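You operate a simulated robot arm through the tools that you are given. There is no shell and no other tool.

The job below is to be done with a simulated two-armed robot. You get a single attempt, and the scene is never put back.

Task
Couple the air hose to the outlet, latch it and open the valve.
Fine: stand the blue dust cap on the ledge of the hook board. Set down upright: blue dust cap.

The check looks at the end state, three seconds after you hand in, the way a careful person would. Anything else that was tipped, shoved, dropped, spilled or broken makes it a failure. A push-on lid holds only when it is set on centred and level and pressed home; a screw cap is set on level and turned clockwise until tight.

Robot
Two 7-joint arms with fingered hands on one trunk that stands fixed in place. Base frame: the origin is at the foot of the trunk, x ahead of it, y to its left, z up. Units: mm, degrees, N and s.
The left shoulder is at [50, 214, 869], the right one opposite. With the tool pointing down near the work surface each hand reaches from about 280 to 860 mm from the base axis, measured 20 degrees to its own side. Payload 3 kg a hand.
Tool frame (each hand has its own): the origin (TCP) lies between the finger pads and is the grasp point; the fingertips stand 26 mm ahead of it; z points along the fingers, y is the line along which they close. The gripper opens to 132 mm. The gripper's body begins 73 mm behind the TCP. The gripper is a hand of 3 fingers: y runs from the thumb to the fingers, the wrist lies at [0, 0, -229] in the tool frame, and closing takes about 1.5 s.
Orientation is that of the tool frame in the base frame, as a unit quaternion [x, y, z, w]. With the fingers straight down and closing along the base's y, the tool's x points along the base's -x, its y along +y and its z along -z.

Tools
- The arms move only by the tool play_rows. It takes "left_increments", "right_increments" or both (then of equal length, played together; a hand with none holds still); each is a list that holds one entry, the list of rows, each a list of 7 numbers: the turn, a rotation vector about the base's x, y, z in degrees, then the shift along the base's x, y, z in mm, then the closure, from 0 (fully open) to 1 (shut). In form: [[[rx, ry, rz, dx, dy, dz, hand], ...]]. A call has 1 to 20 rows; each row shifts and turns the commanded pose from where the row before left it. A row lasts 0.2 s, in which the tool goes at most 50 mm and 8.6 degrees; a call with a longer step from one row to the next is refused whole, and so is a gripper value outside its range. A pose out of reach is approached as far as the arm can. The call stops where the force on the tool passes 90 N (or 10 N more than at its start, if that is more) or the arm is blocked; 0.2 s more then pass. The fingers move at their own pace (about 72 mm/s each) and stop on an object; they squeeze with about 24 N. The grip force told is the motor's: it shows also when the fingers shut on nothing. Time passes only in rows, and 0.2 s behind the last, so rows that do not move let the fingers close. It gives the time, the measured TCP pose, the force on the tool (base axes), the opening and the grip force at its end, in the units of the frame above (readings bear some noise), with the torque about the TCP (base axes, N m) and any sound that the robot's microphone picked up.
- Cameras (640 x 400 px; columns grow to the right, rows downward): "scene" is now at [23, -40.6, 1499.6]; the picture's right is [-0.50, -0.87, 0.00], its down [-0.56, 0.32, -0.76] and it looks along [0.66, -0.38, -0.65] (base axes); focal length 322 px, centre (320, 200). "left" rides on the left gripper at [-62, 3, -92] in its tool frame; the picture's right is [-0.05, -1.00, 0.00], its down [0.83, -0.04, -0.56] and it looks along [0.55, -0.03, 0.83] (tool axes); focal length 230 px, centre (320, 200). "right" rides on the right gripper at [62, 3, -92] in its tool frame; the picture's right is [-0.05, 1.00, 0.00], its down [-0.83, -0.04, -0.56] and it looks along [-0.55, -0.03, 0.83] (tool axes); focal length 230 px, centre (320, 200). There is no depth. A picture from a camera that has moved, and an enlarged one, comes with that camera's place and axes in the base frame and with its lens.
- capture(camera): a new picture of that camera. The clock stands still meanwhile.
- grasp_type(shape, hand): the hand has 3 fingers and takes this shape, open, in about a second: jaw (thumb against the fingers, like two jaws); tri (thumb and two fingers); tip (a fingertip pinch); poke (one finger out to press); point (the index stretched); flat (the hand flat); cup (the hand cupped); fist (a fist). The gripper value then closes the fingers along that shape, each until it touches; the sizes above hold for jaw. It gives what a move gives, with no picture.
- aim_head(pan, tilt): turns the head with the scene camera to pan (to the left, within 86 degrees either way) and tilt (down, from -29 to 69), counted from straight ahead of the robot. It gives what a move gives.
- inspect(camera, box): a new picture of the part [left, top, right, bottom] of that camera's present view, enlarged. The clock stands still meanwhile.
- sign_off(): hands the job in; it is judged then, once.

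Nothing tells you positions but the pictures and the camera data. Unless the task says otherwise, let go and move clear before handing in.

The tools are called after "Call:" as a command line: name --argument value ..., lists and objects as JSON in quotes. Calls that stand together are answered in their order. play_rows: Moves the arms, as the interface text tells. Its arguments: {"type":"object","properties":{"left_increments":{"type":"array","items":{"type":"array","items":{"type":"array","items":{"type":"number"}}}},"right_increments":{"type":"array","items":{"type":"array","items":{"type":"array","items":{"type":"number"}}}}},"required":[]} The other tools are called the same way: grasp_type (shape, hand) gives the hand a shape; aim_head (pan, tilt) turns the head that bears the scene camera; capture (camera) takes a picture; inspect (camera, box) takes an enlarged picture of a part of a camera's view; sign_off () hands the job in.

At the start:

```text
time: 0.0
left_eef_pos: [435.5, -5.9, 1240.5]
left_tool_rot: [0.226, 0.974, 0.0, 0.0]
left_wrist_force: [-0.3, 0.2, -0.1]
left_wrist_torque: [0.0, -0.02, -0.04]
left_finger_gap: 131.6
left_grip_force: 0.0
left_shape: jaw
right_eef_pos: [350.6, -401.7, 1240.4]
right_tool_rot: [0.227, 0.974, 0.0, 0.0]
right_wrist_force: [0.4, -0.1, -1.4]
right_wrist_torque: [0.01, 0.0, 0.0]
right_finger_gap: 131.8
right_grip_force: 0.1
right_shape: jaw
head pan, tilt: [-29.7, 40.3]
```

scene: 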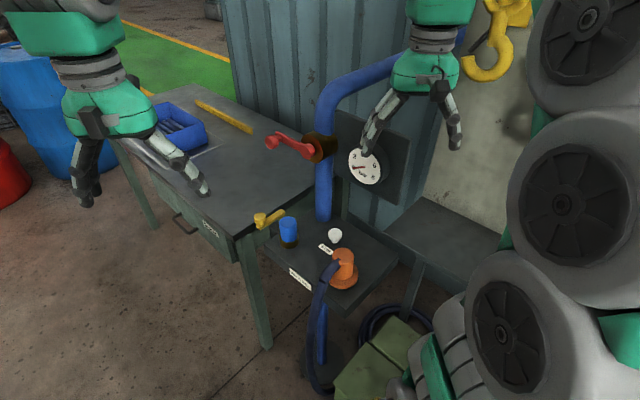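
right: 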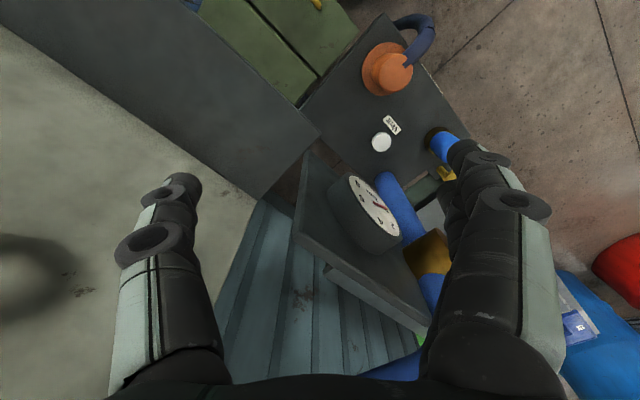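
left: 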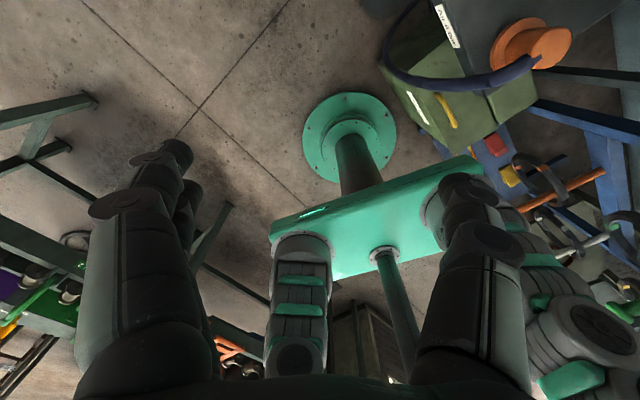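

I see a table with a small shelf beside it: a blue cap, a white knob, an orange coupling on a hose, a blue pipe with a red valve lever, and a gauge. I'll look closer before moving anything.

Call:
inspect --camera "scene" --box '[240, 200, 420, 312]'

Call:
inspect --camera "scene" --box '[240, 90, 420, 202]'

Call:
inspect --camera "right" --box '[300, 0, 520, 138]'

Call:
inspect --camera "right" --box '[270, 100, 590, 300]'

Call:
inspect --camera "left" --box '[370, 0, 640, 170]'

```text
3.56 times, centred on (330, 256) of scene
camera zoom: at [23.0, -40.6, 1499.6], right [-0.5, -0.87, 0.0], down [-0.56, 0.32, -0.76], along [0.66, -0.38, -0.65], focal length 1144 px, centre (284, 1)
```

zoom: 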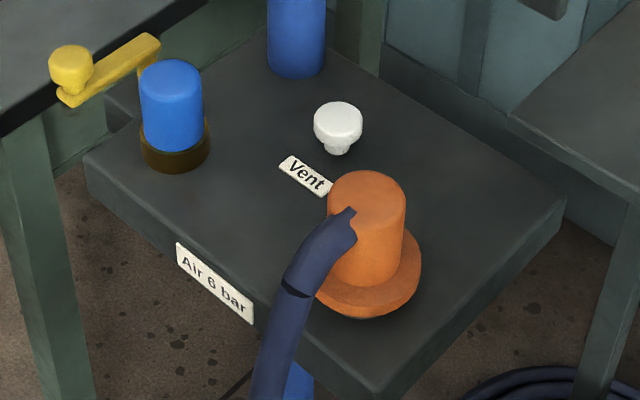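

```text
3.56 times, centred on (330, 146) of scene
camera zoom: at [23.0, -40.6, 1499.6], right [-0.5, -0.87, 0.0], down [-0.56, 0.32, -0.76], along [0.66, -0.38, -0.65], focal length 1144 px, centre (284, 392)
```

zoom: 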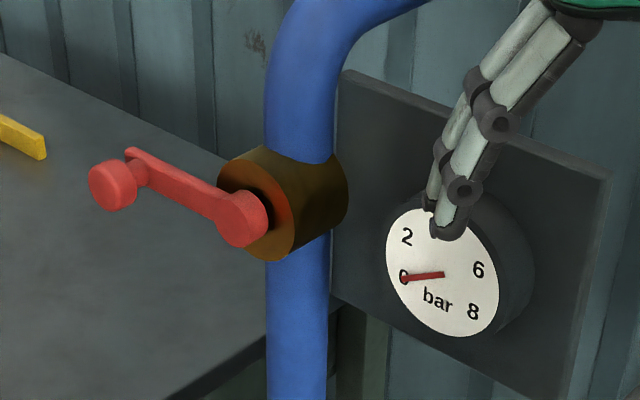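

```text
2.90 times, centred on (410, 69) of right
camera zoom: at [299.6, -370.2, 1331.4], right [0.49, 0.87, 0.0], down [0.73, -0.41, 0.56], along [0.48, -0.27, -0.83], focal length 667 px, centre (59, 580)
```

zoom: 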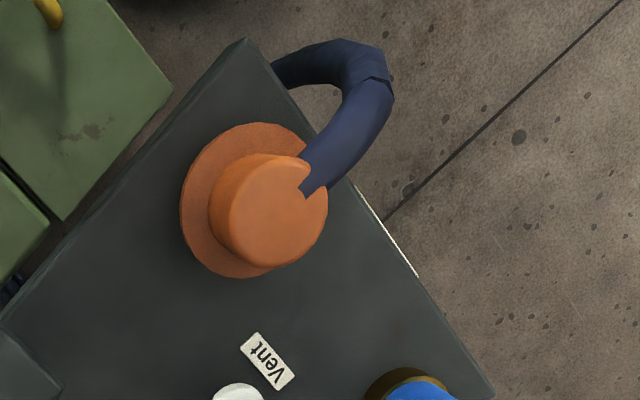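

```text
2.00 times, centred on (430, 200) of right
camera zoom: at [299.6, -370.2, 1331.4], right [0.49, 0.87, 0.0], down [0.73, -0.41, 0.56], along [0.48, -0.27, -0.83], focal length 460 px, centre (100, 200)
```

zoom: 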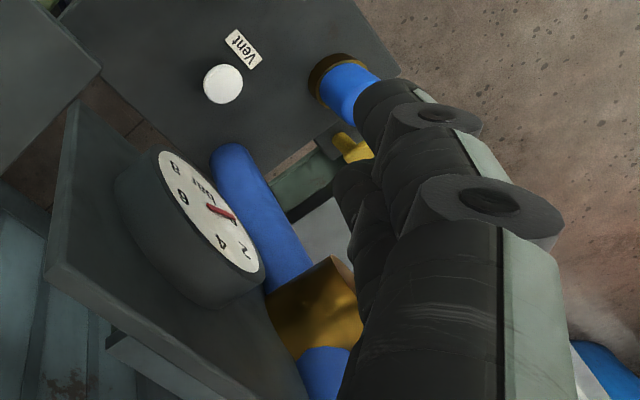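

```text
2.35 times, centred on (505, 85) of left
camera zoom: at [493.3, -30.5, 1332.2], right [-0.4, -0.92, 0.0], down [-0.76, 0.33, 0.56], along [-0.51, 0.22, -0.83], focal length 541 px, centre (-115, 471)
```

zoom: 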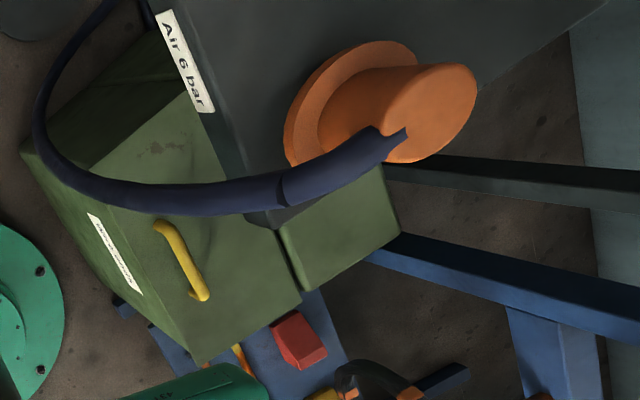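

The hose coupling looks to be the orange cup parked on the shelf, the outlet the brown ring under the blue dust cap, with a yellow latch lever beside it. I still need to find the hook board, so I'll look around with the head.

Call:
aim_head --pan -60 --tilt 35

Call:
capture --camera "scene"

Call:
aim_head --pan 10 --tilt 35

Call:
capture --camera "scene"

Call:
aim_head --pan -30 --tilt 10

Call:
capture --camera "scene"

Call:
aim_head --pan -30 --tilt 60

Call:
capture --camera "scene"

```text
time: 0.9
left_eef_pos: [435.9, -5.5, 1240.2]
left_tool_rot: [0.227, 0.974, 0.001, 0.0]
left_wrist_force: [-0.7, -0.1, -0.2]
left_wrist_torque: [-0.02, 0.03, -0.01]
left_finger_gap: 132.0
left_grip_force: 0.0
left_shape: jaw
right_eef_pos: [352.3, -399.8, 1240.7]
right_tool_rot: [0.227, 0.974, 0.0, 0.001]
right_wrist_force: [0.0, -0.7, 0.0]
right_wrist_torque: [-0.05, -0.01, -0.02]
right_finger_gap: 131.9
right_grip_force: 0.0
right_shape: jaw
head pan, tilt: [-60.0, 35.0]
```

```text
taken
```

scene: 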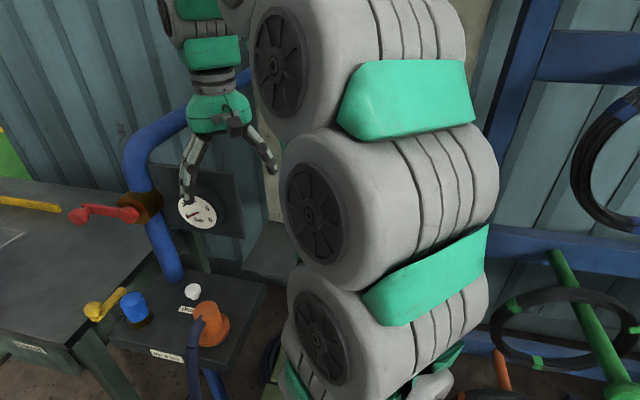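

```text
time: 2.4
left_eef_pos: [436.8, -5.7, 1240.3]
left_tool_rot: [0.228, 0.974, 0.0, 0.0]
left_wrist_force: [-0.2, -0.3, 0.4]
left_wrist_torque: [0.0, 0.01, 0.0]
left_finger_gap: 131.7
left_grip_force: 0.0
left_shape: jaw
right_eef_pos: [351.6, -400.3, 1240.8]
right_tool_rot: [0.227, 0.974, 0.0, -0.001]
right_wrist_force: [-0.3, -0.3, 0.0]
right_wrist_torque: [0.0, 0.0, 0.0]
right_finger_gap: 132.0
right_grip_force: 0.1
right_shape: jaw
head pan, tilt: [10.0, 35.0]
```

```text
taken
```

scene: 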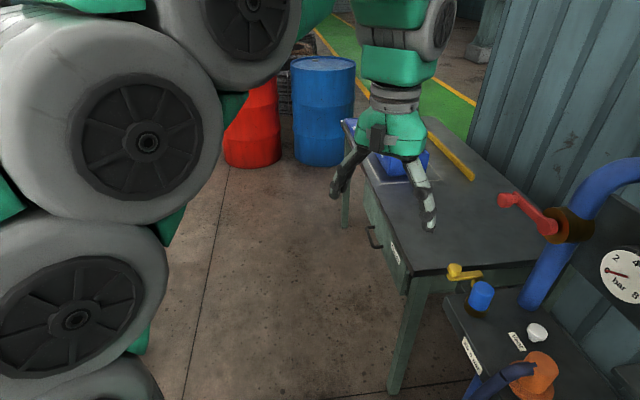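

```text
time: 3.4
left_eef_pos: [436.0, -6.1, 1241.1]
left_tool_rot: [0.228, 0.974, 0.0, 0.0]
left_wrist_force: [-0.4, -0.3, 0.0]
left_wrist_torque: [-0.02, 0.01, -0.01]
left_finger_gap: 132.1
left_grip_force: 0.0
left_shape: jaw
right_eef_pos: [352.8, -400.8, 1240.8]
right_tool_rot: [0.228, 0.974, 0.0, 0.0]
right_wrist_force: [0.0, 0.1, 0.1]
right_wrist_torque: [-0.01, 0.0, 0.03]
right_finger_gap: 132.1
right_grip_force: 0.1
right_shape: jaw
head pan, tilt: [-30.0, 10.0]
```

```text
taken
```

scene: 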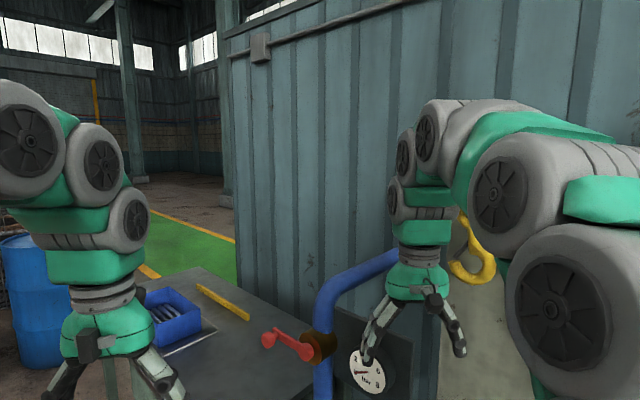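

```text
time: 4.6
left_eef_pos: [435.9, -6.4, 1240.7]
left_tool_rot: [0.227, 0.974, 0.0, -0.001]
left_wrist_force: [-0.7, -0.4, 0.2]
left_wrist_torque: [0.0, 0.01, 0.03]
left_finger_gap: 131.8
left_grip_force: 0.1
left_shape: jaw
right_eef_pos: [351.8, -401.0, 1240.2]
right_tool_rot: [0.227, 0.974, 0.0, 0.001]
right_wrist_force: [0.8, 1.0, 0.8]
right_wrist_torque: [0.0, -0.02, -0.02]
right_finger_gap: 131.7
right_grip_force: 0.0
right_shape: jaw
head pan, tilt: [-30.0, 60.0]
```

```text
taken
```

scene: 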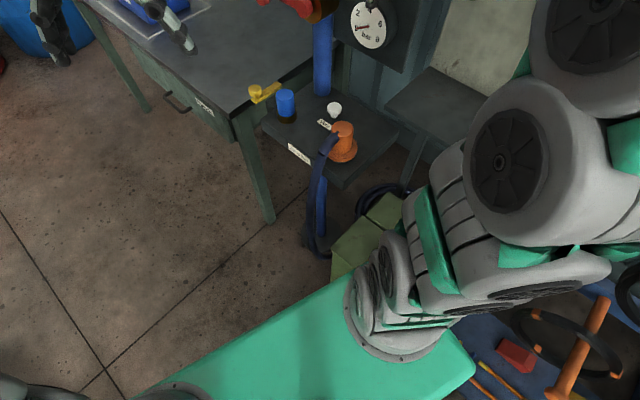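

The light board with the yellow hook seems to be the hook board, and the dark shelf below it (around [430, -480, 900]) its ledge. I'll shift the right hand back and to the right so I can see that ledge better.

Call:
play_rows --right_increments '[[[0, 0, 0, -20, -15, 0, 0], [0, 0, 0, -20, -20, 0, 0], [0, 0, 0, -20, -20, 0, 0], [0, 0, 0, -10, -20, 0, 0], [0, 0, 0, 0, 0, 0, 0]]]'

Call:
capture --camera "right"

Call:
aim_head --pan -35 --tilt 42

Call:
capture --camera "scene"

```text
time: 5.8
left_eef_pos: [436.3, -5.7, 1240.5]
left_tool_rot: [0.228, 0.974, 0.001, 0.0]
left_wrist_force: [0.0, 0.3, 0.8]
left_wrist_torque: [0.01, 0.02, 0.03]
left_finger_gap: 131.7
left_grip_force: 0.1
left_shape: jaw
right_eef_pos: [283.7, -475.5, 1240.6]
right_tool_rot: [0.227, 0.974, 0.0, 0.001]
right_wrist_force: [-0.2, 0.6, 0.0]
right_wrist_torque: [0.04, 0.0, 0.0]
right_finger_gap: 132.0
right_grip_force: 0.1
right_shape: jaw
head pan, tilt: [-30.0, 60.0]
```

```text
taken
camera right: at [231.5, -445.5, 1332.0], right [0.49, 0.87, 0.0], down [0.72, -0.41, 0.56], along [0.48, -0.27, -0.83], focal length 230 px, centre (320, 200)
```

right: 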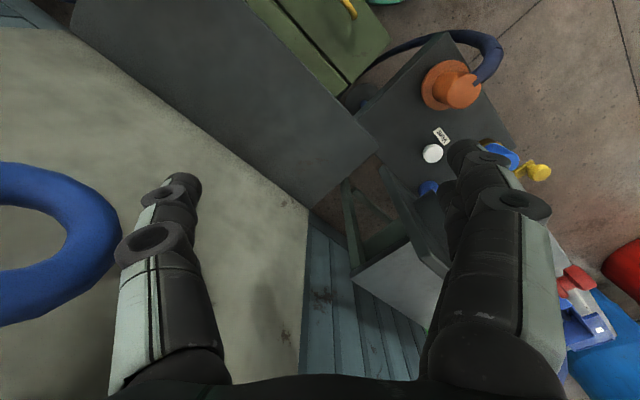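

```text
time: 6.6
left_eef_pos: [436.1, -6.4, 1240.6]
left_tool_rot: [0.227, 0.974, 0.0, -0.001]
left_wrist_force: [0.0, 0.1, 0.4]
left_wrist_torque: [0.03, -0.02, 0.02]
left_finger_gap: 131.7
left_grip_force: 0.2
left_shape: jaw
right_eef_pos: [283.7, -475.3, 1241.1]
right_tool_rot: [0.227, 0.974, 0.0, 0.0]
right_wrist_force: [0.3, 0.7, 0.1]
right_wrist_torque: [0.0, 0.0, -0.01]
right_finger_gap: 132.0
right_grip_force: 0.0
right_shape: jaw
head pan, tilt: [-35.0, 42.0]
```

```text
taken
```

scene: 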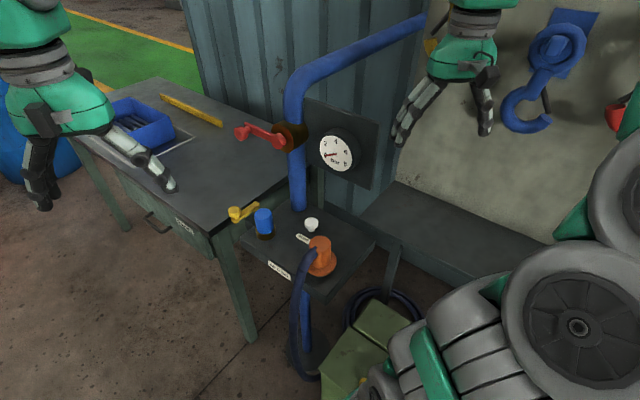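

The hook board stands to the right with a long dark ledge at its foot. I'll take enlarged views with camera data to triangulate the ledge, shelf items and valve.

Call:
inspect --camera "scene" --box '[220, 160, 540, 360]'

Call:
inspect --camera "scene" --box '[220, 190, 360, 290]'

Call:
inspect --camera "scene" --box '[220, 60, 400, 200]'

Call:
inspect --camera "right" --box '[340, 20, 600, 200]'

```text
2.00 times, centred on (380, 260) of scene
camera zoom: at [17.9, -46.4, 1497.0], right [-0.57, -0.82, 0.0], down [-0.55, 0.38, -0.74], along [0.61, -0.43, -0.67], focal length 644 px, centre (200, 80)
```

zoom: 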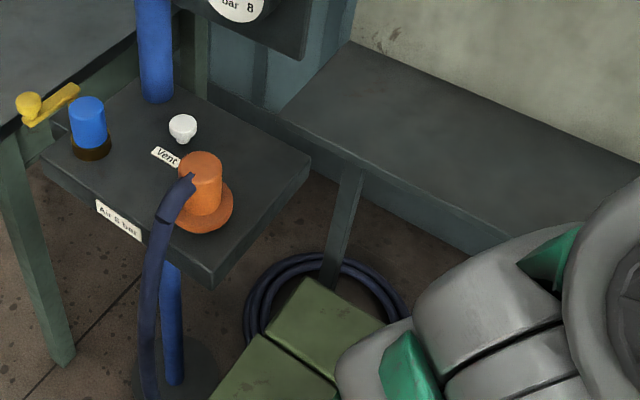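

```text
4.00 times, centred on (290, 240) of scene
camera zoom: at [17.9, -46.4, 1497.0], right [-0.57, -0.82, 0.0], down [-0.55, 0.38, -0.74], along [0.61, -0.43, -0.67], focal length 1287 px, centre (440, 40)
```

zoom: 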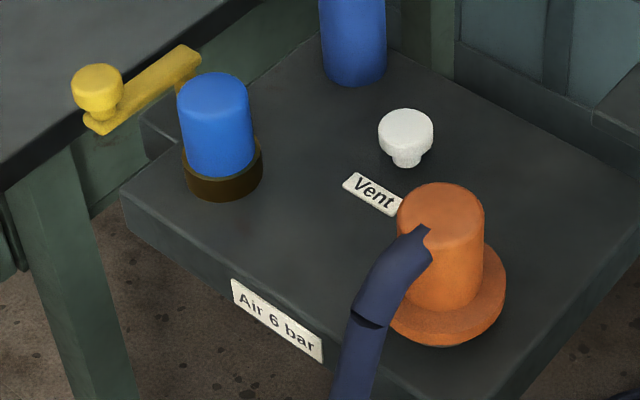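

```text
2.86 times, centred on (310, 130) of scene
camera zoom: at [17.9, -46.4, 1497.0], right [-0.57, -0.82, 0.0], down [-0.55, 0.38, -0.74], along [0.61, -0.43, -0.67], focal length 920 px, centre (349, 400)
```

zoom: 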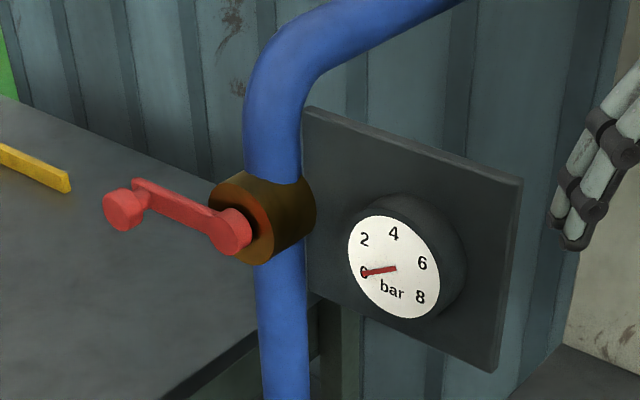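

```text
2.22 times, centred on (470, 110) of right
camera zoom: at [231.6, -445.4, 1331.8], right [0.49, 0.87, 0.0], down [0.73, -0.41, 0.56], along [0.48, -0.27, -0.83], focal length 511 px, centre (-13, 400)
```

zoom: 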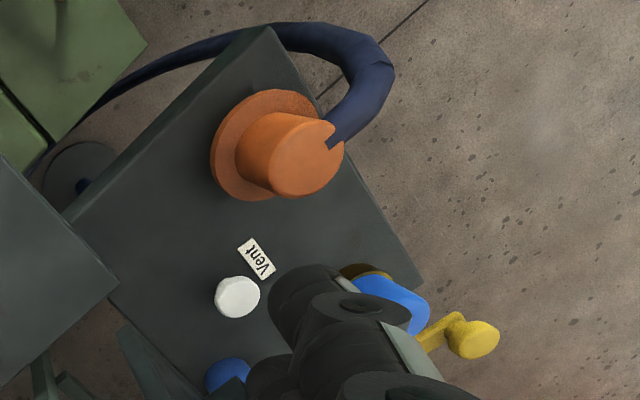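

Triangulating: shelf items sit near coupling (374, -294), vent knob (478, -343), outlet/cap (543, -250), valve body (577, -357, 1115), ledge corner (395, -428, 972). I'll bring the right hand over the shelf for a closer look at the outlet and latch.

Call:
play_rows --right_increments '[[[0, 0, 0, 5, 35, 0, 0], [0, 0, 0, 5, 35, 0, 0], [0, 0, 0, 10, 35, 0, 0], [0, 0, 0, 30, 20, 0, 0], [0, 0, 0, 30, 20, 0, 0], [0, 0, 0, 30, 20, -10, 0], [0, 0, 0, 26, 20, -10, 0], [0, 0, 0, 0, 0, 0, 0]]]'

Call:
capture --camera "right"

Call:
inspect --camera "right" --box '[280, 60, 480, 185]'

Call:
capture --camera "scene"

```text
time: 8.4
left_eef_pos: [435.8, -6.7, 1240.2]
left_tool_rot: [0.227, 0.974, 0.0, 0.0]
left_wrist_force: [-1.0, -0.3, 0.8]
left_wrist_torque: [0.0, -0.01, -0.01]
left_finger_gap: 131.8
left_grip_force: 0.1
left_shape: jaw
right_eef_pos: [417.3, -290.5, 1222.3]
right_tool_rot: [0.227, 0.974, 0.0, 0.0]
right_wrist_force: [1.0, -0.4, 0.1]
right_wrist_torque: [-0.02, 0.03, -0.01]
right_finger_gap: 131.7
right_grip_force: 0.0
right_shape: jaw
head pan, tilt: [-35.0, 42.0]
```

```text
taken
camera right: at [364.9, -260.5, 1313.8], right [0.49, 0.87, 0.0], down [0.73, -0.41, 0.56], along [0.48, -0.27, -0.83], focal length 230 px, centre (320, 200)
```

right: 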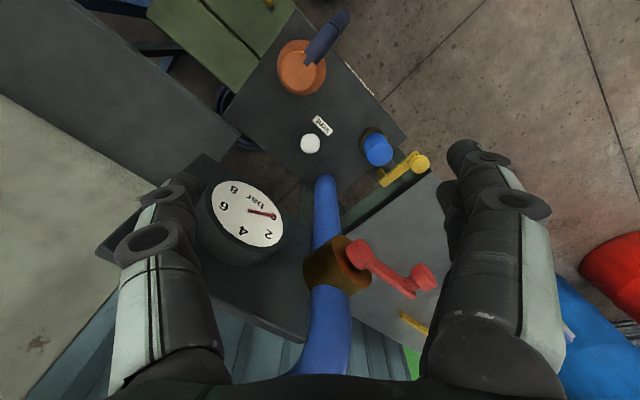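

```text
3.20 times, centred on (380, 122) of right
camera zoom: at [364.9, -260.5, 1313.8], right [0.49, 0.87, 0.0], down [0.73, -0.41, 0.56], along [0.48, -0.27, -0.83], focal length 736 px, centre (128, 448)
```

zoom: 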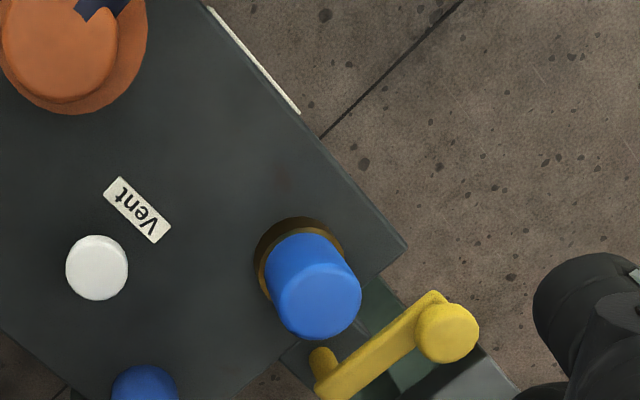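

```text
taken
```

scene: 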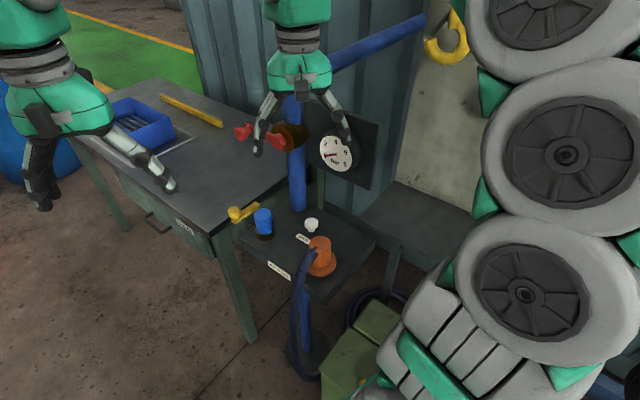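

The right camera now gives a clear view: cap top about (533, -246, 970), coupling (376, -297), latch knob about (583, -195, 969). I'll zoom on the latch to understand how it moves.

Call:
inspect --camera "right" --box '[350, 120, 440, 200]'

Call:
inspect --camera "scene" --box '[220, 190, 290, 245]'

Call:
inspect --camera "right" --box '[290, 160, 450, 320]'

```text
5.00 times, centred on (395, 160) of right
camera zoom: at [364.9, -260.5, 1313.8], right [0.49, 0.87, 0.0], down [0.73, -0.41, 0.56], along [0.48, -0.27, -0.83], focal length 1150 px, centre (-55, 400)
```

zoom: 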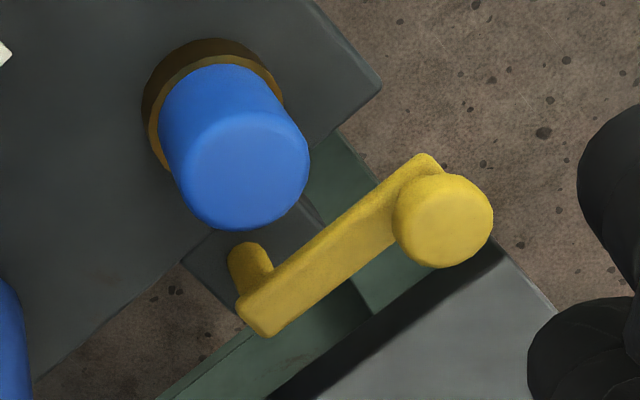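

```text
7.27 times, centred on (255, 218) of scene
camera zoom: at [17.9, -46.5, 1497.1], right [-0.57, -0.82, 0.0], down [-0.55, 0.38, -0.74], along [0.61, -0.43, -0.67], focal length 2341 px, centre (793, 73)
```

zoom: 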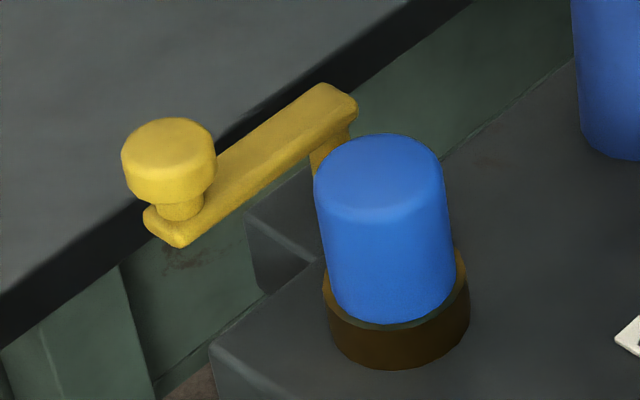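

```text
2.50 times, centred on (370, 240) of right
camera zoom: at [364.9, -260.5, 1313.8], right [0.49, 0.87, 0.0], down [0.73, -0.41, 0.56], along [0.48, -0.27, -0.83], focal length 575 px, centre (195, 100)
```

zoom: 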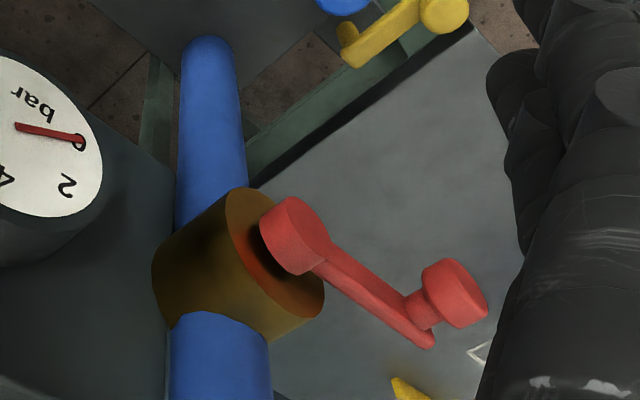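

The latch is a horizontal yellow arm on a vertical pivot post (≈(595, -258)), knob at its end; the red valve lever points away horizontally. I'll turn and lean the right hand so its body stays away from the valve hub, half-close it, and hover near the cap.

Call:
play_rows --right_increments '[[[0, 0, 7.24, 10, 8, 0, 0.2], [0, 0, 7.24, 10, 8, 0, 0.4], [0, 0, 7.24, 10, 8, 0, 0.5], [0, 0, 7.24, 10, 8, 0, 0.5], [0, 0, 7.24, 10, 8, 0, 0.5], [1.16, -6.57, 0, 10, 5, -10, 0.5], [1.16, -6.57, 0, 10, 5, -15, 0.5], [1.16, -6.57, 0, 13, 0, -15, 0.5], [0, 0, 0, 0, 0, 0, 0.5], [0, 0, 0, 0, 0, 0, 0.5]]]'

Call:
capture --camera "right"

Call:
capture --camera "scene"

```text
time: 10.6
left_eef_pos: [435.4, -5.9, 1239.8]
left_tool_rot: [0.227, 0.974, 0.0, 0.0]
left_wrist_force: [0.3, 0.0, -0.2]
left_wrist_torque: [0.04, -0.03, -0.01]
left_finger_gap: 131.9
left_grip_force: 0.1
left_shape: jaw
right_eef_pos: [502.0, -240.5, 1181.0]
right_tool_rot: [-0.085, 0.981, 0.016, 0.174]
right_wrist_force: [-0.8, 0.0, 0.3]
right_wrist_torque: [0.02, -0.01, -0.03]
right_finger_gap: 66.8
right_grip_force: 0.1
right_shape: jaw
head pan, tilt: [-35.0, 42.0]
```

```text
taken
camera right: at [414.4, -253.1, 1245.6], right [-0.12, 0.99, 0.02], down [0.59, 0.06, 0.81], along [0.8, 0.11, -0.59], focal length 230 px, centre (320, 200)
```

right: 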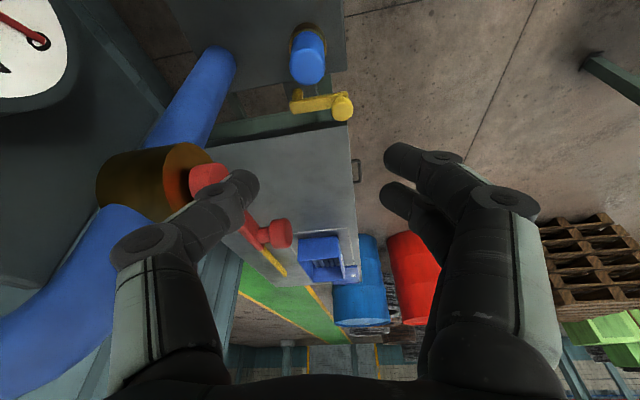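

```text
taken
```

scene: 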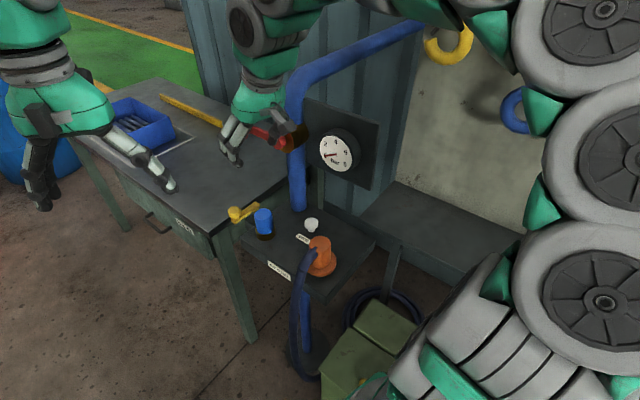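

The hand now leans back with the fingers at 67 mm gap, clear of the valve hub. Next I lower it to hover just above the cap and check alignment.

Call:
play_rows --right_increments '[[[0, 0, 0, 6, -1, -25, 0.5], [0, 0, 0, 6, -1, -25, 0.5], [0, 0, 0, 6, -1, -25, 0.5], [0, 0, 0, 6, -1, -25, 0.5], [0, 0, 0, 6, -1, -25, 0.5], [0, 0, 0, 2.5, -1.5, -20, 0.5], [0, 0, 0, 0, 0, -15, 0.5], [0, 0, 0, 0, 0, 0, 0.5]]]'

Call:
capture --camera "right"

Call:
inspect --camera "scene" --box '[200, 140, 360, 240]'

Call:
capture --camera "left"

```text
time: 12.4
left_eef_pos: [436.6, -6.9, 1240.2]
left_tool_rot: [0.227, 0.974, 0.0, 0.0]
left_wrist_force: [0.0, -0.1, -0.2]
left_wrist_torque: [0.0, 0.01, 0.0]
left_finger_gap: 132.0
left_grip_force: 0.0
left_shape: jaw
right_eef_pos: [533.4, -246.6, 1020.1]
right_tool_rot: [-0.086, 0.981, 0.015, 0.173]
right_wrist_force: [0.3, 0.4, -0.7]
right_wrist_torque: [0.02, 0.0, 0.0]
right_finger_gap: 66.4
right_grip_force: 0.0
right_shape: jaw
head pan, tilt: [-35.0, 42.0]
```

```text
taken
camera right: at [446.1, -259.1, 1084.8], right [-0.12, 0.99, 0.02], down [0.59, 0.06, 0.81], along [0.8, 0.11, -0.59], focal length 230 px, centre (320, 200)
```

right: 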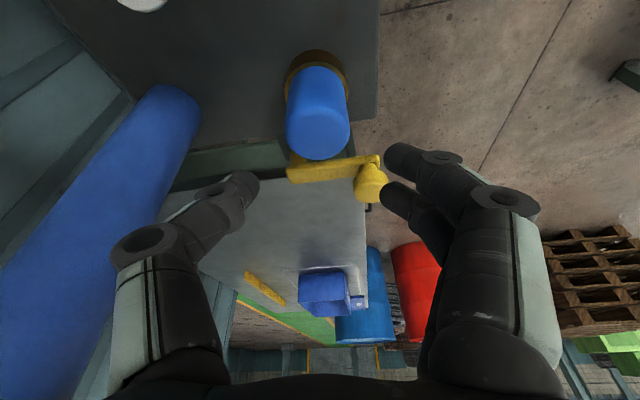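

```text
4.00 times, centred on (280, 190) of scene
camera zoom: at [17.9, -46.5, 1497.1], right [-0.57, -0.82, 0.0], down [-0.55, 0.38, -0.74], along [0.61, -0.43, -0.67], focal length 1287 px, centre (480, 240)
```

zoom: 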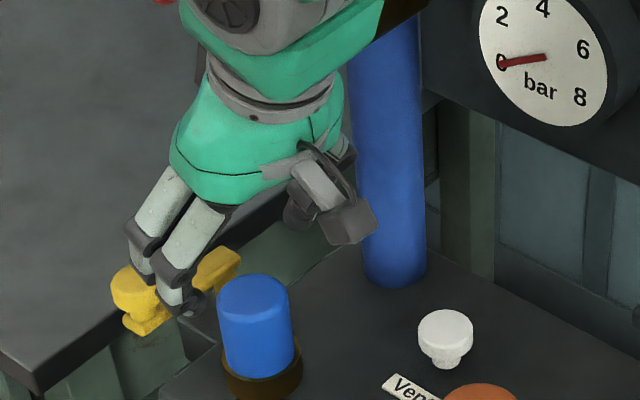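

```text
taken
camera left: at [493.4, -30.5, 1332.2], right [-0.4, -0.92, 0.0], down [-0.76, 0.33, 0.56], along [-0.51, 0.22, -0.83], focal length 230 px, centre (320, 200)
```

left: 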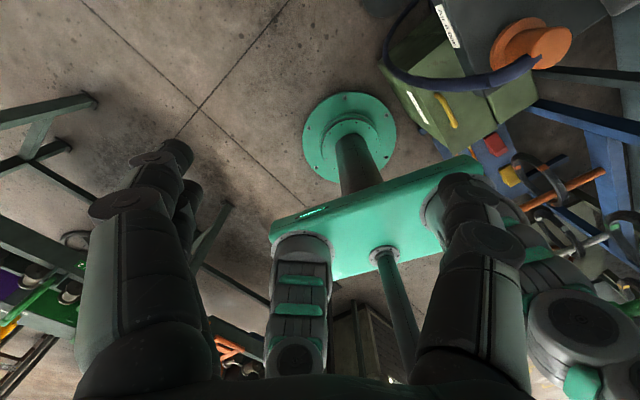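

The cap sits centred between thumb and fingers, with the latch knob clear of the far finger. I'll go straight down to z≈956 and close on the cap.

Call:
play_rows --right_increments '[[[0, 0, 0, 1, 0, -16, 0.5], [0, 0, 0, 0, 0, -16, 0.5], [0, 0, 0, 0, 0, -16, 0.5], [0, 0, 0, 0, 0, -16, 0.5], [0, 0, 0, 0, 0, 0, 0.5]]]'

Call:
capture --camera "right"

Call:
inspect --camera "scene" --box '[200, 160, 360, 260]'

```text
time: 13.6
left_eef_pos: [436.3, -6.3, 1240.0]
left_tool_rot: [0.227, 0.974, 0.0, 0.001]
left_wrist_force: [-0.4, 0.5, -0.1]
left_wrist_torque: [0.01, 0.0, 0.0]
left_finger_gap: 131.6
left_grip_force: 0.1
left_shape: jaw
right_eef_pos: [534.0, -246.9, 955.8]
right_tool_rot: [-0.085, 0.981, 0.016, 0.173]
right_wrist_force: [0.1, 0.1, 0.6]
right_wrist_torque: [0.01, 0.0, -0.01]
right_finger_gap: 66.6
right_grip_force: 0.1
right_shape: jaw
head pan, tilt: [-35.0, 42.0]
```

```text
taken
camera right: at [447.0, -258.9, 1021.4], right [-0.12, 0.99, 0.02], down [0.59, 0.06, 0.81], along [0.8, 0.11, -0.59], focal length 230 px, centre (320, 200)
```

right: 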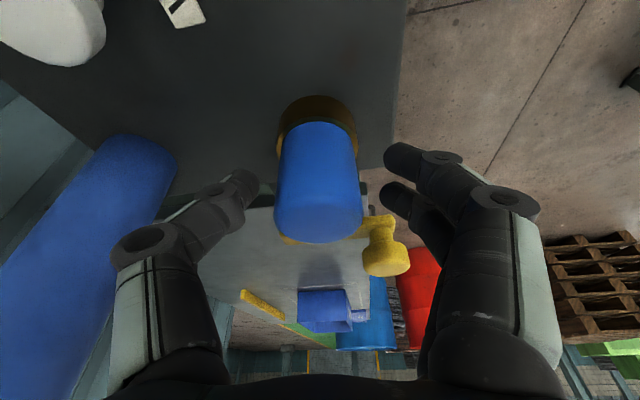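

```text
4.00 times, centred on (280, 210) of scene
camera zoom: at [17.9, -46.5, 1497.1], right [-0.57, -0.82, 0.0], down [-0.55, 0.38, -0.74], along [0.61, -0.43, -0.67], focal length 1287 px, centre (480, 160)
```

zoom: 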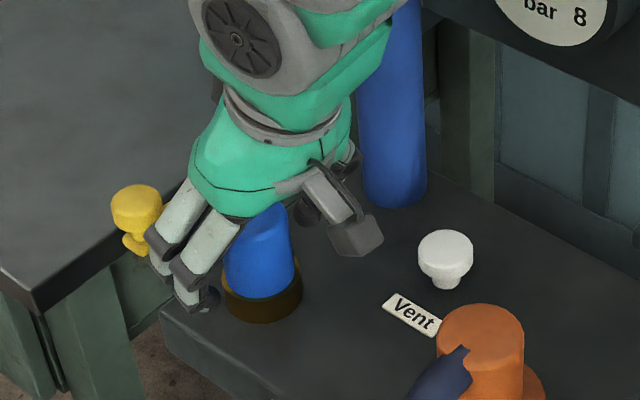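

Fingers straddle the cap cleanly and nothing is touching. Closing the hand now.

Call:
play_rows --right_increments '[[[0, 0, 0, 0, 0, 0, 0.6], [0, 0, 0, 0, 0, 0, 0.7], [0, 0, 0, 0, 0, 0, 0.8], [0, 0, 0, 0, 0, 0, 0.9], [0, 0, 0, 0, 0, 0, 0.9], [0, 0, 0, 0, 0, 0, 0.9]]]'

Call:
capture --camera "right"

```text
time: 15.0
left_eef_pos: [435.2, -5.8, 1240.5]
left_tool_rot: [0.229, 0.974, 0.0, 0.0]
left_wrist_force: [0.1, 0.6, -0.1]
left_wrist_torque: [-0.03, -0.01, 0.0]
left_finger_gap: 132.0
left_grip_force: 0.0
left_shape: jaw
right_eef_pos: [533.5, -246.8, 956.3]
right_tool_rot: [-0.085, 0.981, 0.016, 0.173]
right_wrist_force: [0.0, 0.8, 1.0]
right_wrist_torque: [-0.03, 0.01, -0.02]
right_finger_gap: 30.7
right_grip_force: 23.5
right_shape: jaw
head pan, tilt: [-35.0, 42.0]
```

```text
taken
camera right: at [447.0, -259.0, 1021.5], right [-0.12, 0.99, 0.02], down [0.59, 0.06, 0.81], along [0.8, 0.11, -0.59], focal length 230 px, centre (320, 200)
```

right: 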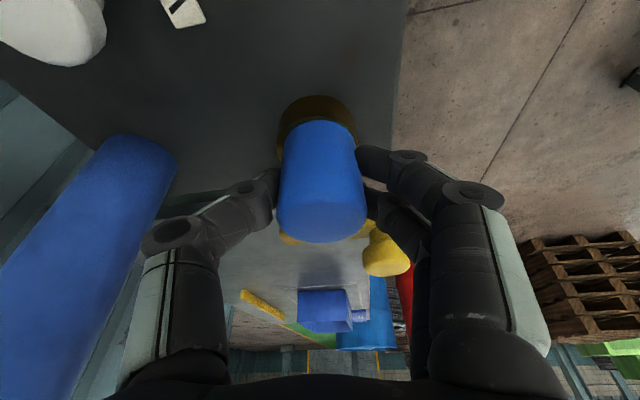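

The grip reads 23.5 N on the cap. I'll lift it slowly and watch the force.

Call:
play_rows --right_increments '[[[0, 0, 0, 0, 0, 4, 0.9], [0, 0, 0, 0, 0, 4, 0.9], [0, 0, 0, 0, 0, 6, 0.9], [0, 0, 0, 0, 0, 8, 0.9], [0, 0, 0, 0, 0, 8, 0.9], [0, 0, 0, 0, 0, 0, 0.9]]]'

Call:
capture --camera "right"

Call:
inspect --camera "scene" --box '[200, 160, 360, 260]'

```text
time: 16.4
left_eef_pos: [436.6, -6.2, 1238.8]
left_tool_rot: [0.228, 0.974, 0.0, 0.0]
left_wrist_force: [-1.0, 0.6, -0.4]
left_wrist_torque: [0.01, 0.03, -0.02]
left_finger_gap: 132.2
left_grip_force: 0.0
left_shape: jaw
right_eef_pos: [536.0, -248.8, 985.1]
right_tool_rot: [-0.086, 0.981, 0.015, 0.173]
right_wrist_force: [-0.7, -0.2, -1.0]
right_wrist_torque: [0.0, 0.0, -0.02]
right_finger_gap: 30.8
right_grip_force: 24.5
right_shape: jaw
head pan, tilt: [-35.0, 42.0]
```

```text
taken
camera right: at [447.9, -260.6, 1050.4], right [-0.12, 0.99, 0.02], down [0.59, 0.06, 0.81], along [0.8, 0.11, -0.59], focal length 230 px, centre (320, 200)
```

right: 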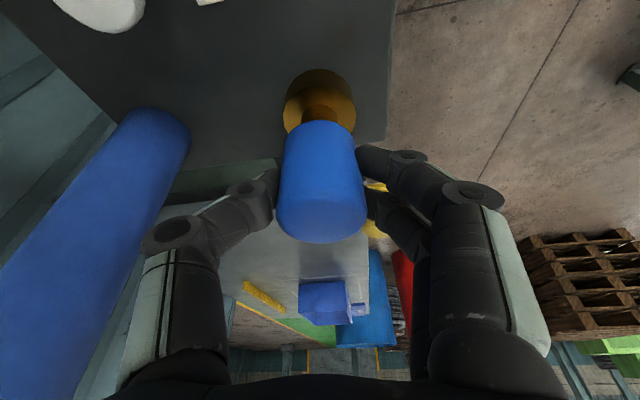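

```text
4.00 times, centred on (280, 210) of scene
camera zoom: at [17.9, -46.5, 1497.1], right [-0.57, -0.82, 0.0], down [-0.55, 0.38, -0.74], along [0.61, -0.43, -0.67], focal length 1287 px, centre (480, 160)
```

zoom: 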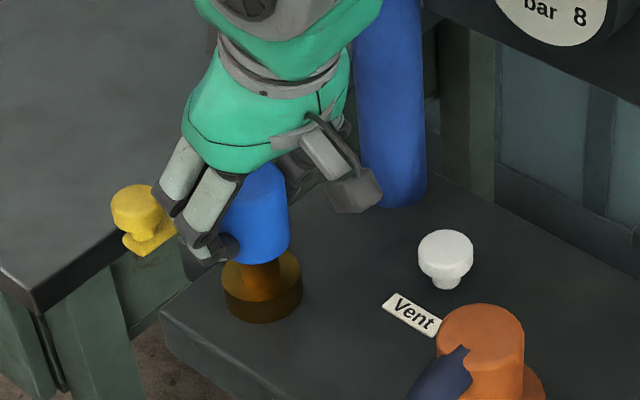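

The cap is off and a narrow brass spigot shows in the ring. I'll raise the cap, back toward the robot, then swing the hand (yaw only, so the cap stays upright) toward the ledge.

Call:
play_rows --right_increments '[[[0, 0, 0, 0, 0, 22, 0.9], [0, 0, 0, 0, 0, 25, 0.9], [0, 0, 0, -2, 0, 25, 0.9], [0, 0, 0, -10, 0, 25, 0.9], [0, 0, 0, -20, 0, 20, 0.9], [0, 0, 0, -25, -2, 0, 0.9], [0, 0, 0, -25, -3, 0, 0.9], [0, 0, 0, -25, -3, 0, 0.9], [0, 0, 0, -25, -3, 0, 0.9], [0, 0, 0, 0, 0, 0, 0.9]]]'

Call:
capture --camera "right"

Call:
inspect --camera "scene" --box '[220, 190, 300, 240]'

Call:
capture --camera "scene"

```text
time: 18.6
left_eef_pos: [436.0, -5.9, 1240.1]
left_tool_rot: [0.228, 0.974, 0.0, 0.0]
left_wrist_force: [0.5, -0.1, -0.7]
left_wrist_torque: [-0.02, 0.02, -0.04]
left_finger_gap: 131.9
left_grip_force: 0.0
left_shape: jaw
right_eef_pos: [402.9, -258.1, 1103.6]
right_tool_rot: [-0.085, 0.981, 0.016, 0.172]
right_wrist_force: [-1.0, 0.0, 0.0]
right_wrist_torque: [0.01, -0.03, 0.02]
right_finger_gap: 30.7
right_grip_force: 23.6
right_shape: jaw
head pan, tilt: [-35.0, 42.0]
```

```text
taken
camera right: at [316.0, -269.4, 1168.1], right [-0.12, 0.99, 0.02], down [0.59, 0.06, 0.81], along [0.8, 0.11, -0.59], focal length 230 px, centre (320, 200)
```

right: 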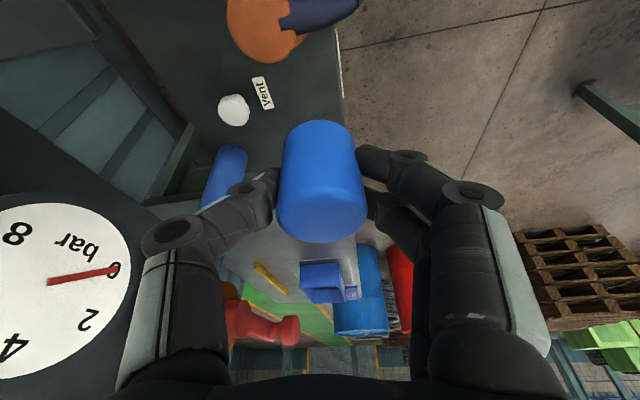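

```text
8.00 times, centred on (260, 215) of scene
camera zoom: at [17.9, -46.5, 1497.1], right [-0.57, -0.82, 0.0], down [-0.55, 0.38, -0.74], along [0.61, -0.43, -0.67], focal length 2575 px, centre (800, 80)
```

zoom: 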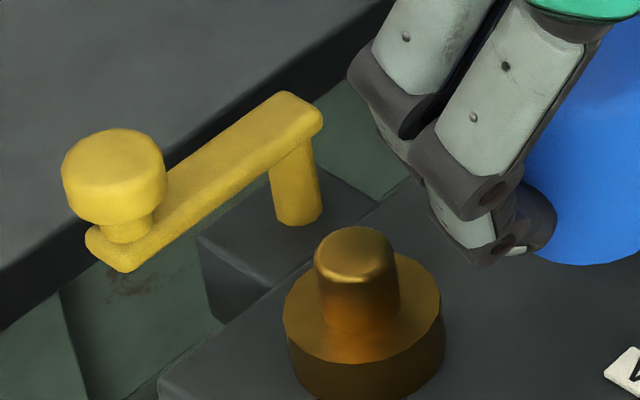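

```text
taken
```

scene: 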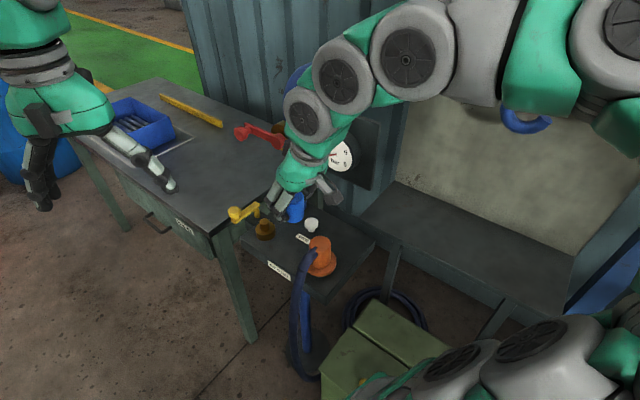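

The outlet is now fully visible (collar top ≈925, spigot top ≈946). Moving on: I swing the hand around to the right towards the hook board's ledge, keeping the cap upright.

Call:
play_rows --right_increments '[[[0, 0, -8.3, -22, -12, 0, 0.9], [0, 0, -8.3, -22, -14, 0, 0.9], [0, 0, -8.3, -20, -14, 0, 0.9], [0, 0, -8.3, -20, -14, 0, 0.9], [0, 0, -8.3, -20, -16, 0, 0.9], [0, 0, -8.3, 0, -20, 0, 0.9], [0, 0, -8.3, 0, -20, 0, 0.9], [0, 0, -8.3, 0, -20, 0, 0.9], [0, 0, -8.3, 0, -20, 0, 0.9], [0, 0, -8.3, 0, -20, 0, 0.9], [0, 0, 0, 0, 0, 0, 0.9]]]'

Call:
capture --camera "right"

Call:
capture --camera "scene"

```text
time: 21.0
left_eef_pos: [435.2, -5.6, 1239.7]
left_tool_rot: [0.228, 0.974, 0.0, 0.0]
left_wrist_force: [0.2, 0.6, 0.6]
left_wrist_torque: [0.0, 0.0, 0.01]
left_finger_gap: 131.8
left_grip_force: 0.0
left_shape: jaw
right_eef_pos: [298.5, -427.5, 1103.2]
right_tool_rot: [0.587, 0.791, -0.104, 0.14]
right_wrist_force: [0.2, 0.2, 0.4]
right_wrist_torque: [-0.02, 0.02, 0.03]
right_finger_gap: 30.5
right_grip_force: 24.0
right_shape: jaw
head pan, tilt: [-35.0, 42.0]
```

```text
taken
camera right: at [276.8, -341.2, 1167.9], right [0.97, 0.24, 0.02], down [0.13, -0.58, 0.81], along [0.21, -0.78, -0.59], focal length 230 px, centre (320, 200)
```

right: 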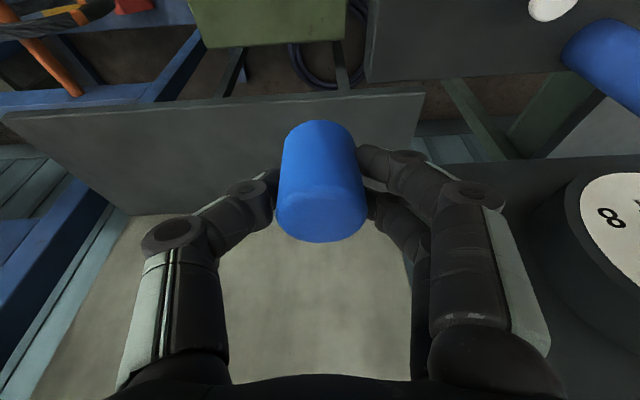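

```text
taken
```

scene: 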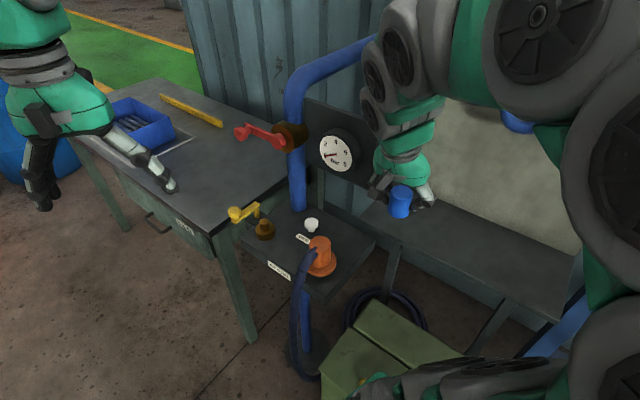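

The ledge is right below and ahead; its front edge is about y=-455 here. I'll move over the ledge centre strip and descend to just above it.

Call:
play_rows --right_increments '[[[0, 0, 0, 0, -26, 0, 0.9], [0, 0, 0, 0, -26, 0, 0.9], [0, 0, 0, 0, -26, -10, 0.9], [0, 0, 0, 0, 0, -22, 0.9], [0, 0, 0, 0, 0, -22, 0.9], [0, 0, 0, 0, 0, -20, 0.9], [0, 0, 0, 0, 0, -10, 0.9], [0, 0, 0, 0, 0, 0, 0.9]]]'

Call:
capture --camera "right"

Call:
inspect --camera "scene" --box '[340, 160, 500, 260]'

```text
time: 22.8
left_eef_pos: [436.3, -5.7, 1240.5]
left_tool_rot: [0.227, 0.974, 0.0, 0.0]
left_wrist_force: [-0.1, 0.2, 1.2]
left_wrist_torque: [0.0, 0.02, 0.04]
left_finger_gap: 132.0
left_grip_force: 0.1
left_shape: jaw
right_eef_pos: [298.7, -507.0, 1019.2]
right_tool_rot: [0.587, 0.791, -0.102, 0.14]
right_wrist_force: [0.1, -0.1, -0.7]
right_wrist_torque: [0.04, 0.0, -0.03]
right_finger_gap: 30.1
right_grip_force: 24.2
right_shape: jaw
head pan, tilt: [-35.0, 42.0]
```

```text
taken
camera right: at [275.6, -420.3, 1084.2], right [0.97, 0.24, 0.02], down [0.13, -0.58, 0.81], along [0.21, -0.78, -0.59], focal length 230 px, centre (320, 200)
```

right: 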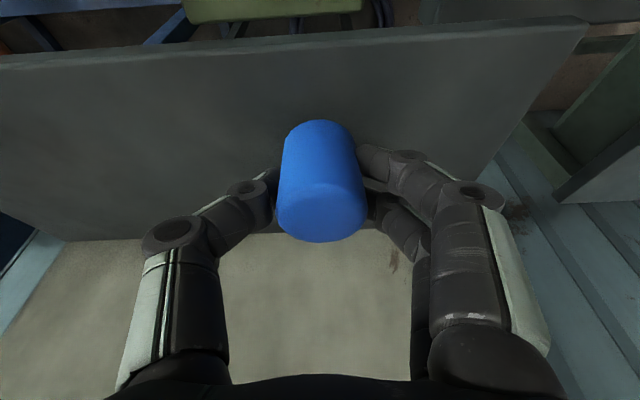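

```text
4.00 times, centred on (420, 210) of scene
camera zoom: at [17.9, -46.5, 1497.1], right [-0.57, -0.82, 0.0], down [-0.55, 0.38, -0.74], along [0.61, -0.43, -0.67], focal length 1287 px, centre (-80, 160)
```

zoom: 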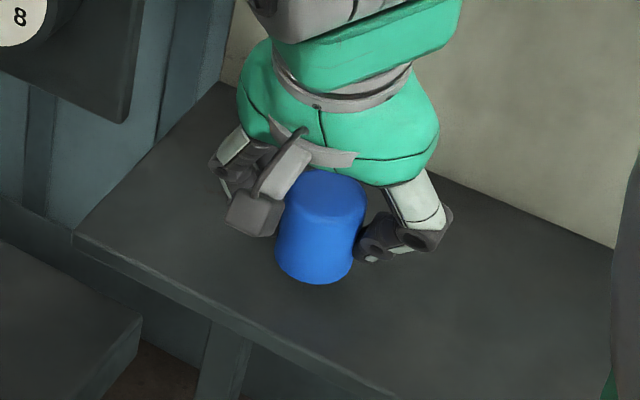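

The cap hangs upright a bit above the ledge, well back from its edge. I'll lower it in small steps and watch for contact force.

Call:
play_rows --right_increments '[[[0, 0, 0, 0, 0, -3, 0.9], [0, 0, 0, 0, 0, -3, 0.9], [0, 0, 0, 0, 0, -2, 0.9], [0, 0, 0, 0, 0, -2, 0.9], [0, 0, 0, 0, 0, 0, 0.9]]]'

```text
time: 24.0
left_eef_pos: [435.9, -3.7, 1239.9]
left_tool_rot: [0.227, 0.974, 0.0, 0.001]
left_wrist_force: [0.5, -0.1, -0.2]
left_wrist_torque: [0.02, -0.01, 0.0]
left_finger_gap: 132.0
left_grip_force: 0.0
left_shape: jaw
right_eef_pos: [297.2, -505.8, 1010.4]
right_tool_rot: [0.588, 0.79, -0.104, 0.139]
right_wrist_force: [0.8, -0.4, -0.3]
right_wrist_torque: [-0.02, 0.02, 0.0]
right_finger_gap: 30.4
right_grip_force: 23.8
right_shape: jaw
head pan, tilt: [-35.0, 42.0]
```

No contact yet; continuing down in 2 mm steps.

Call:
play_rows --right_increments '[[[0, 0, 0, 0, 0, -2, 0.9], [0, 0, 0, 0, 0, -2, 0.9], [0, 0, 0, 0, 0, 0, 0.9]]]'

Call:
inspect --camera "scene" --box '[380, 180, 470, 236]'

```text
time: 24.8
left_eef_pos: [436.1, -5.6, 1240.8]
left_tool_rot: [0.227, 0.974, 0.001, 0.0]
left_wrist_force: [-0.4, 1.2, 0.2]
left_wrist_torque: [-0.01, -0.01, -0.03]
left_finger_gap: 131.9
left_grip_force: 0.1
left_shape: jaw
right_eef_pos: [297.5, -506.0, 1004.5]
right_tool_rot: [0.587, 0.791, -0.102, 0.14]
right_wrist_force: [0.0, 0.2, -0.3]
right_wrist_torque: [0.05, 0.01, -0.01]
right_finger_gap: 30.4
right_grip_force: 23.9
right_shape: jaw
head pan, tilt: [-35.0, 42.0]
```

```text
7.11 times, centred on (425, 208) of scene
camera zoom: at [17.9, -46.5, 1497.1], right [-0.57, -0.82, 0.0], down [-0.55, 0.38, -0.74], along [0.61, -0.43, -0.67], focal length 2289 px, centre (-427, 143)
```

zoom: 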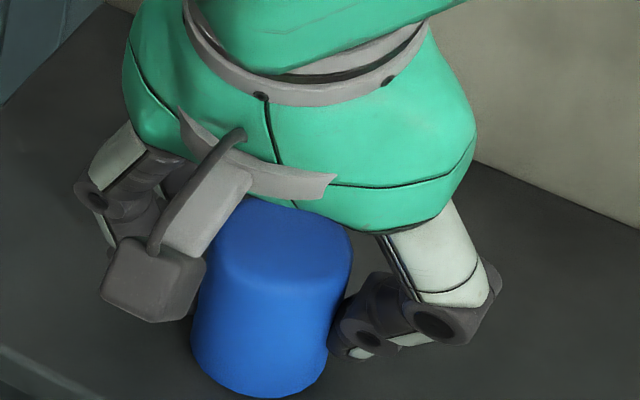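

Call:
play_rows --right_increments '[[[0, 0, 0, 0, 0, -1.5, 0.9], [0, 0, 0, 0, 0, -1.5, 0.9], [0, 0, 0, 0, 0, 0, 0.9]]]'

```text
time: 25.6
left_eef_pos: [437.0, -5.1, 1238.8]
left_tool_rot: [0.228, 0.974, 0.0, 0.0]
left_wrist_force: [-0.8, -0.9, -0.2]
left_wrist_torque: [-0.02, 0.02, -0.01]
left_finger_gap: 131.8
left_grip_force: 0.1
left_shape: jaw
right_eef_pos: [299.7, -506.1, 1002.5]
right_tool_rot: [0.587, 0.791, -0.103, 0.14]
right_wrist_force: [-1.3, -1.0, 0.7]
right_wrist_torque: [0.01, 0.05, -0.01]
right_finger_gap: 30.4
right_grip_force: 24.1
right_shape: jaw
head pan, tilt: [-35.0, 42.0]
```

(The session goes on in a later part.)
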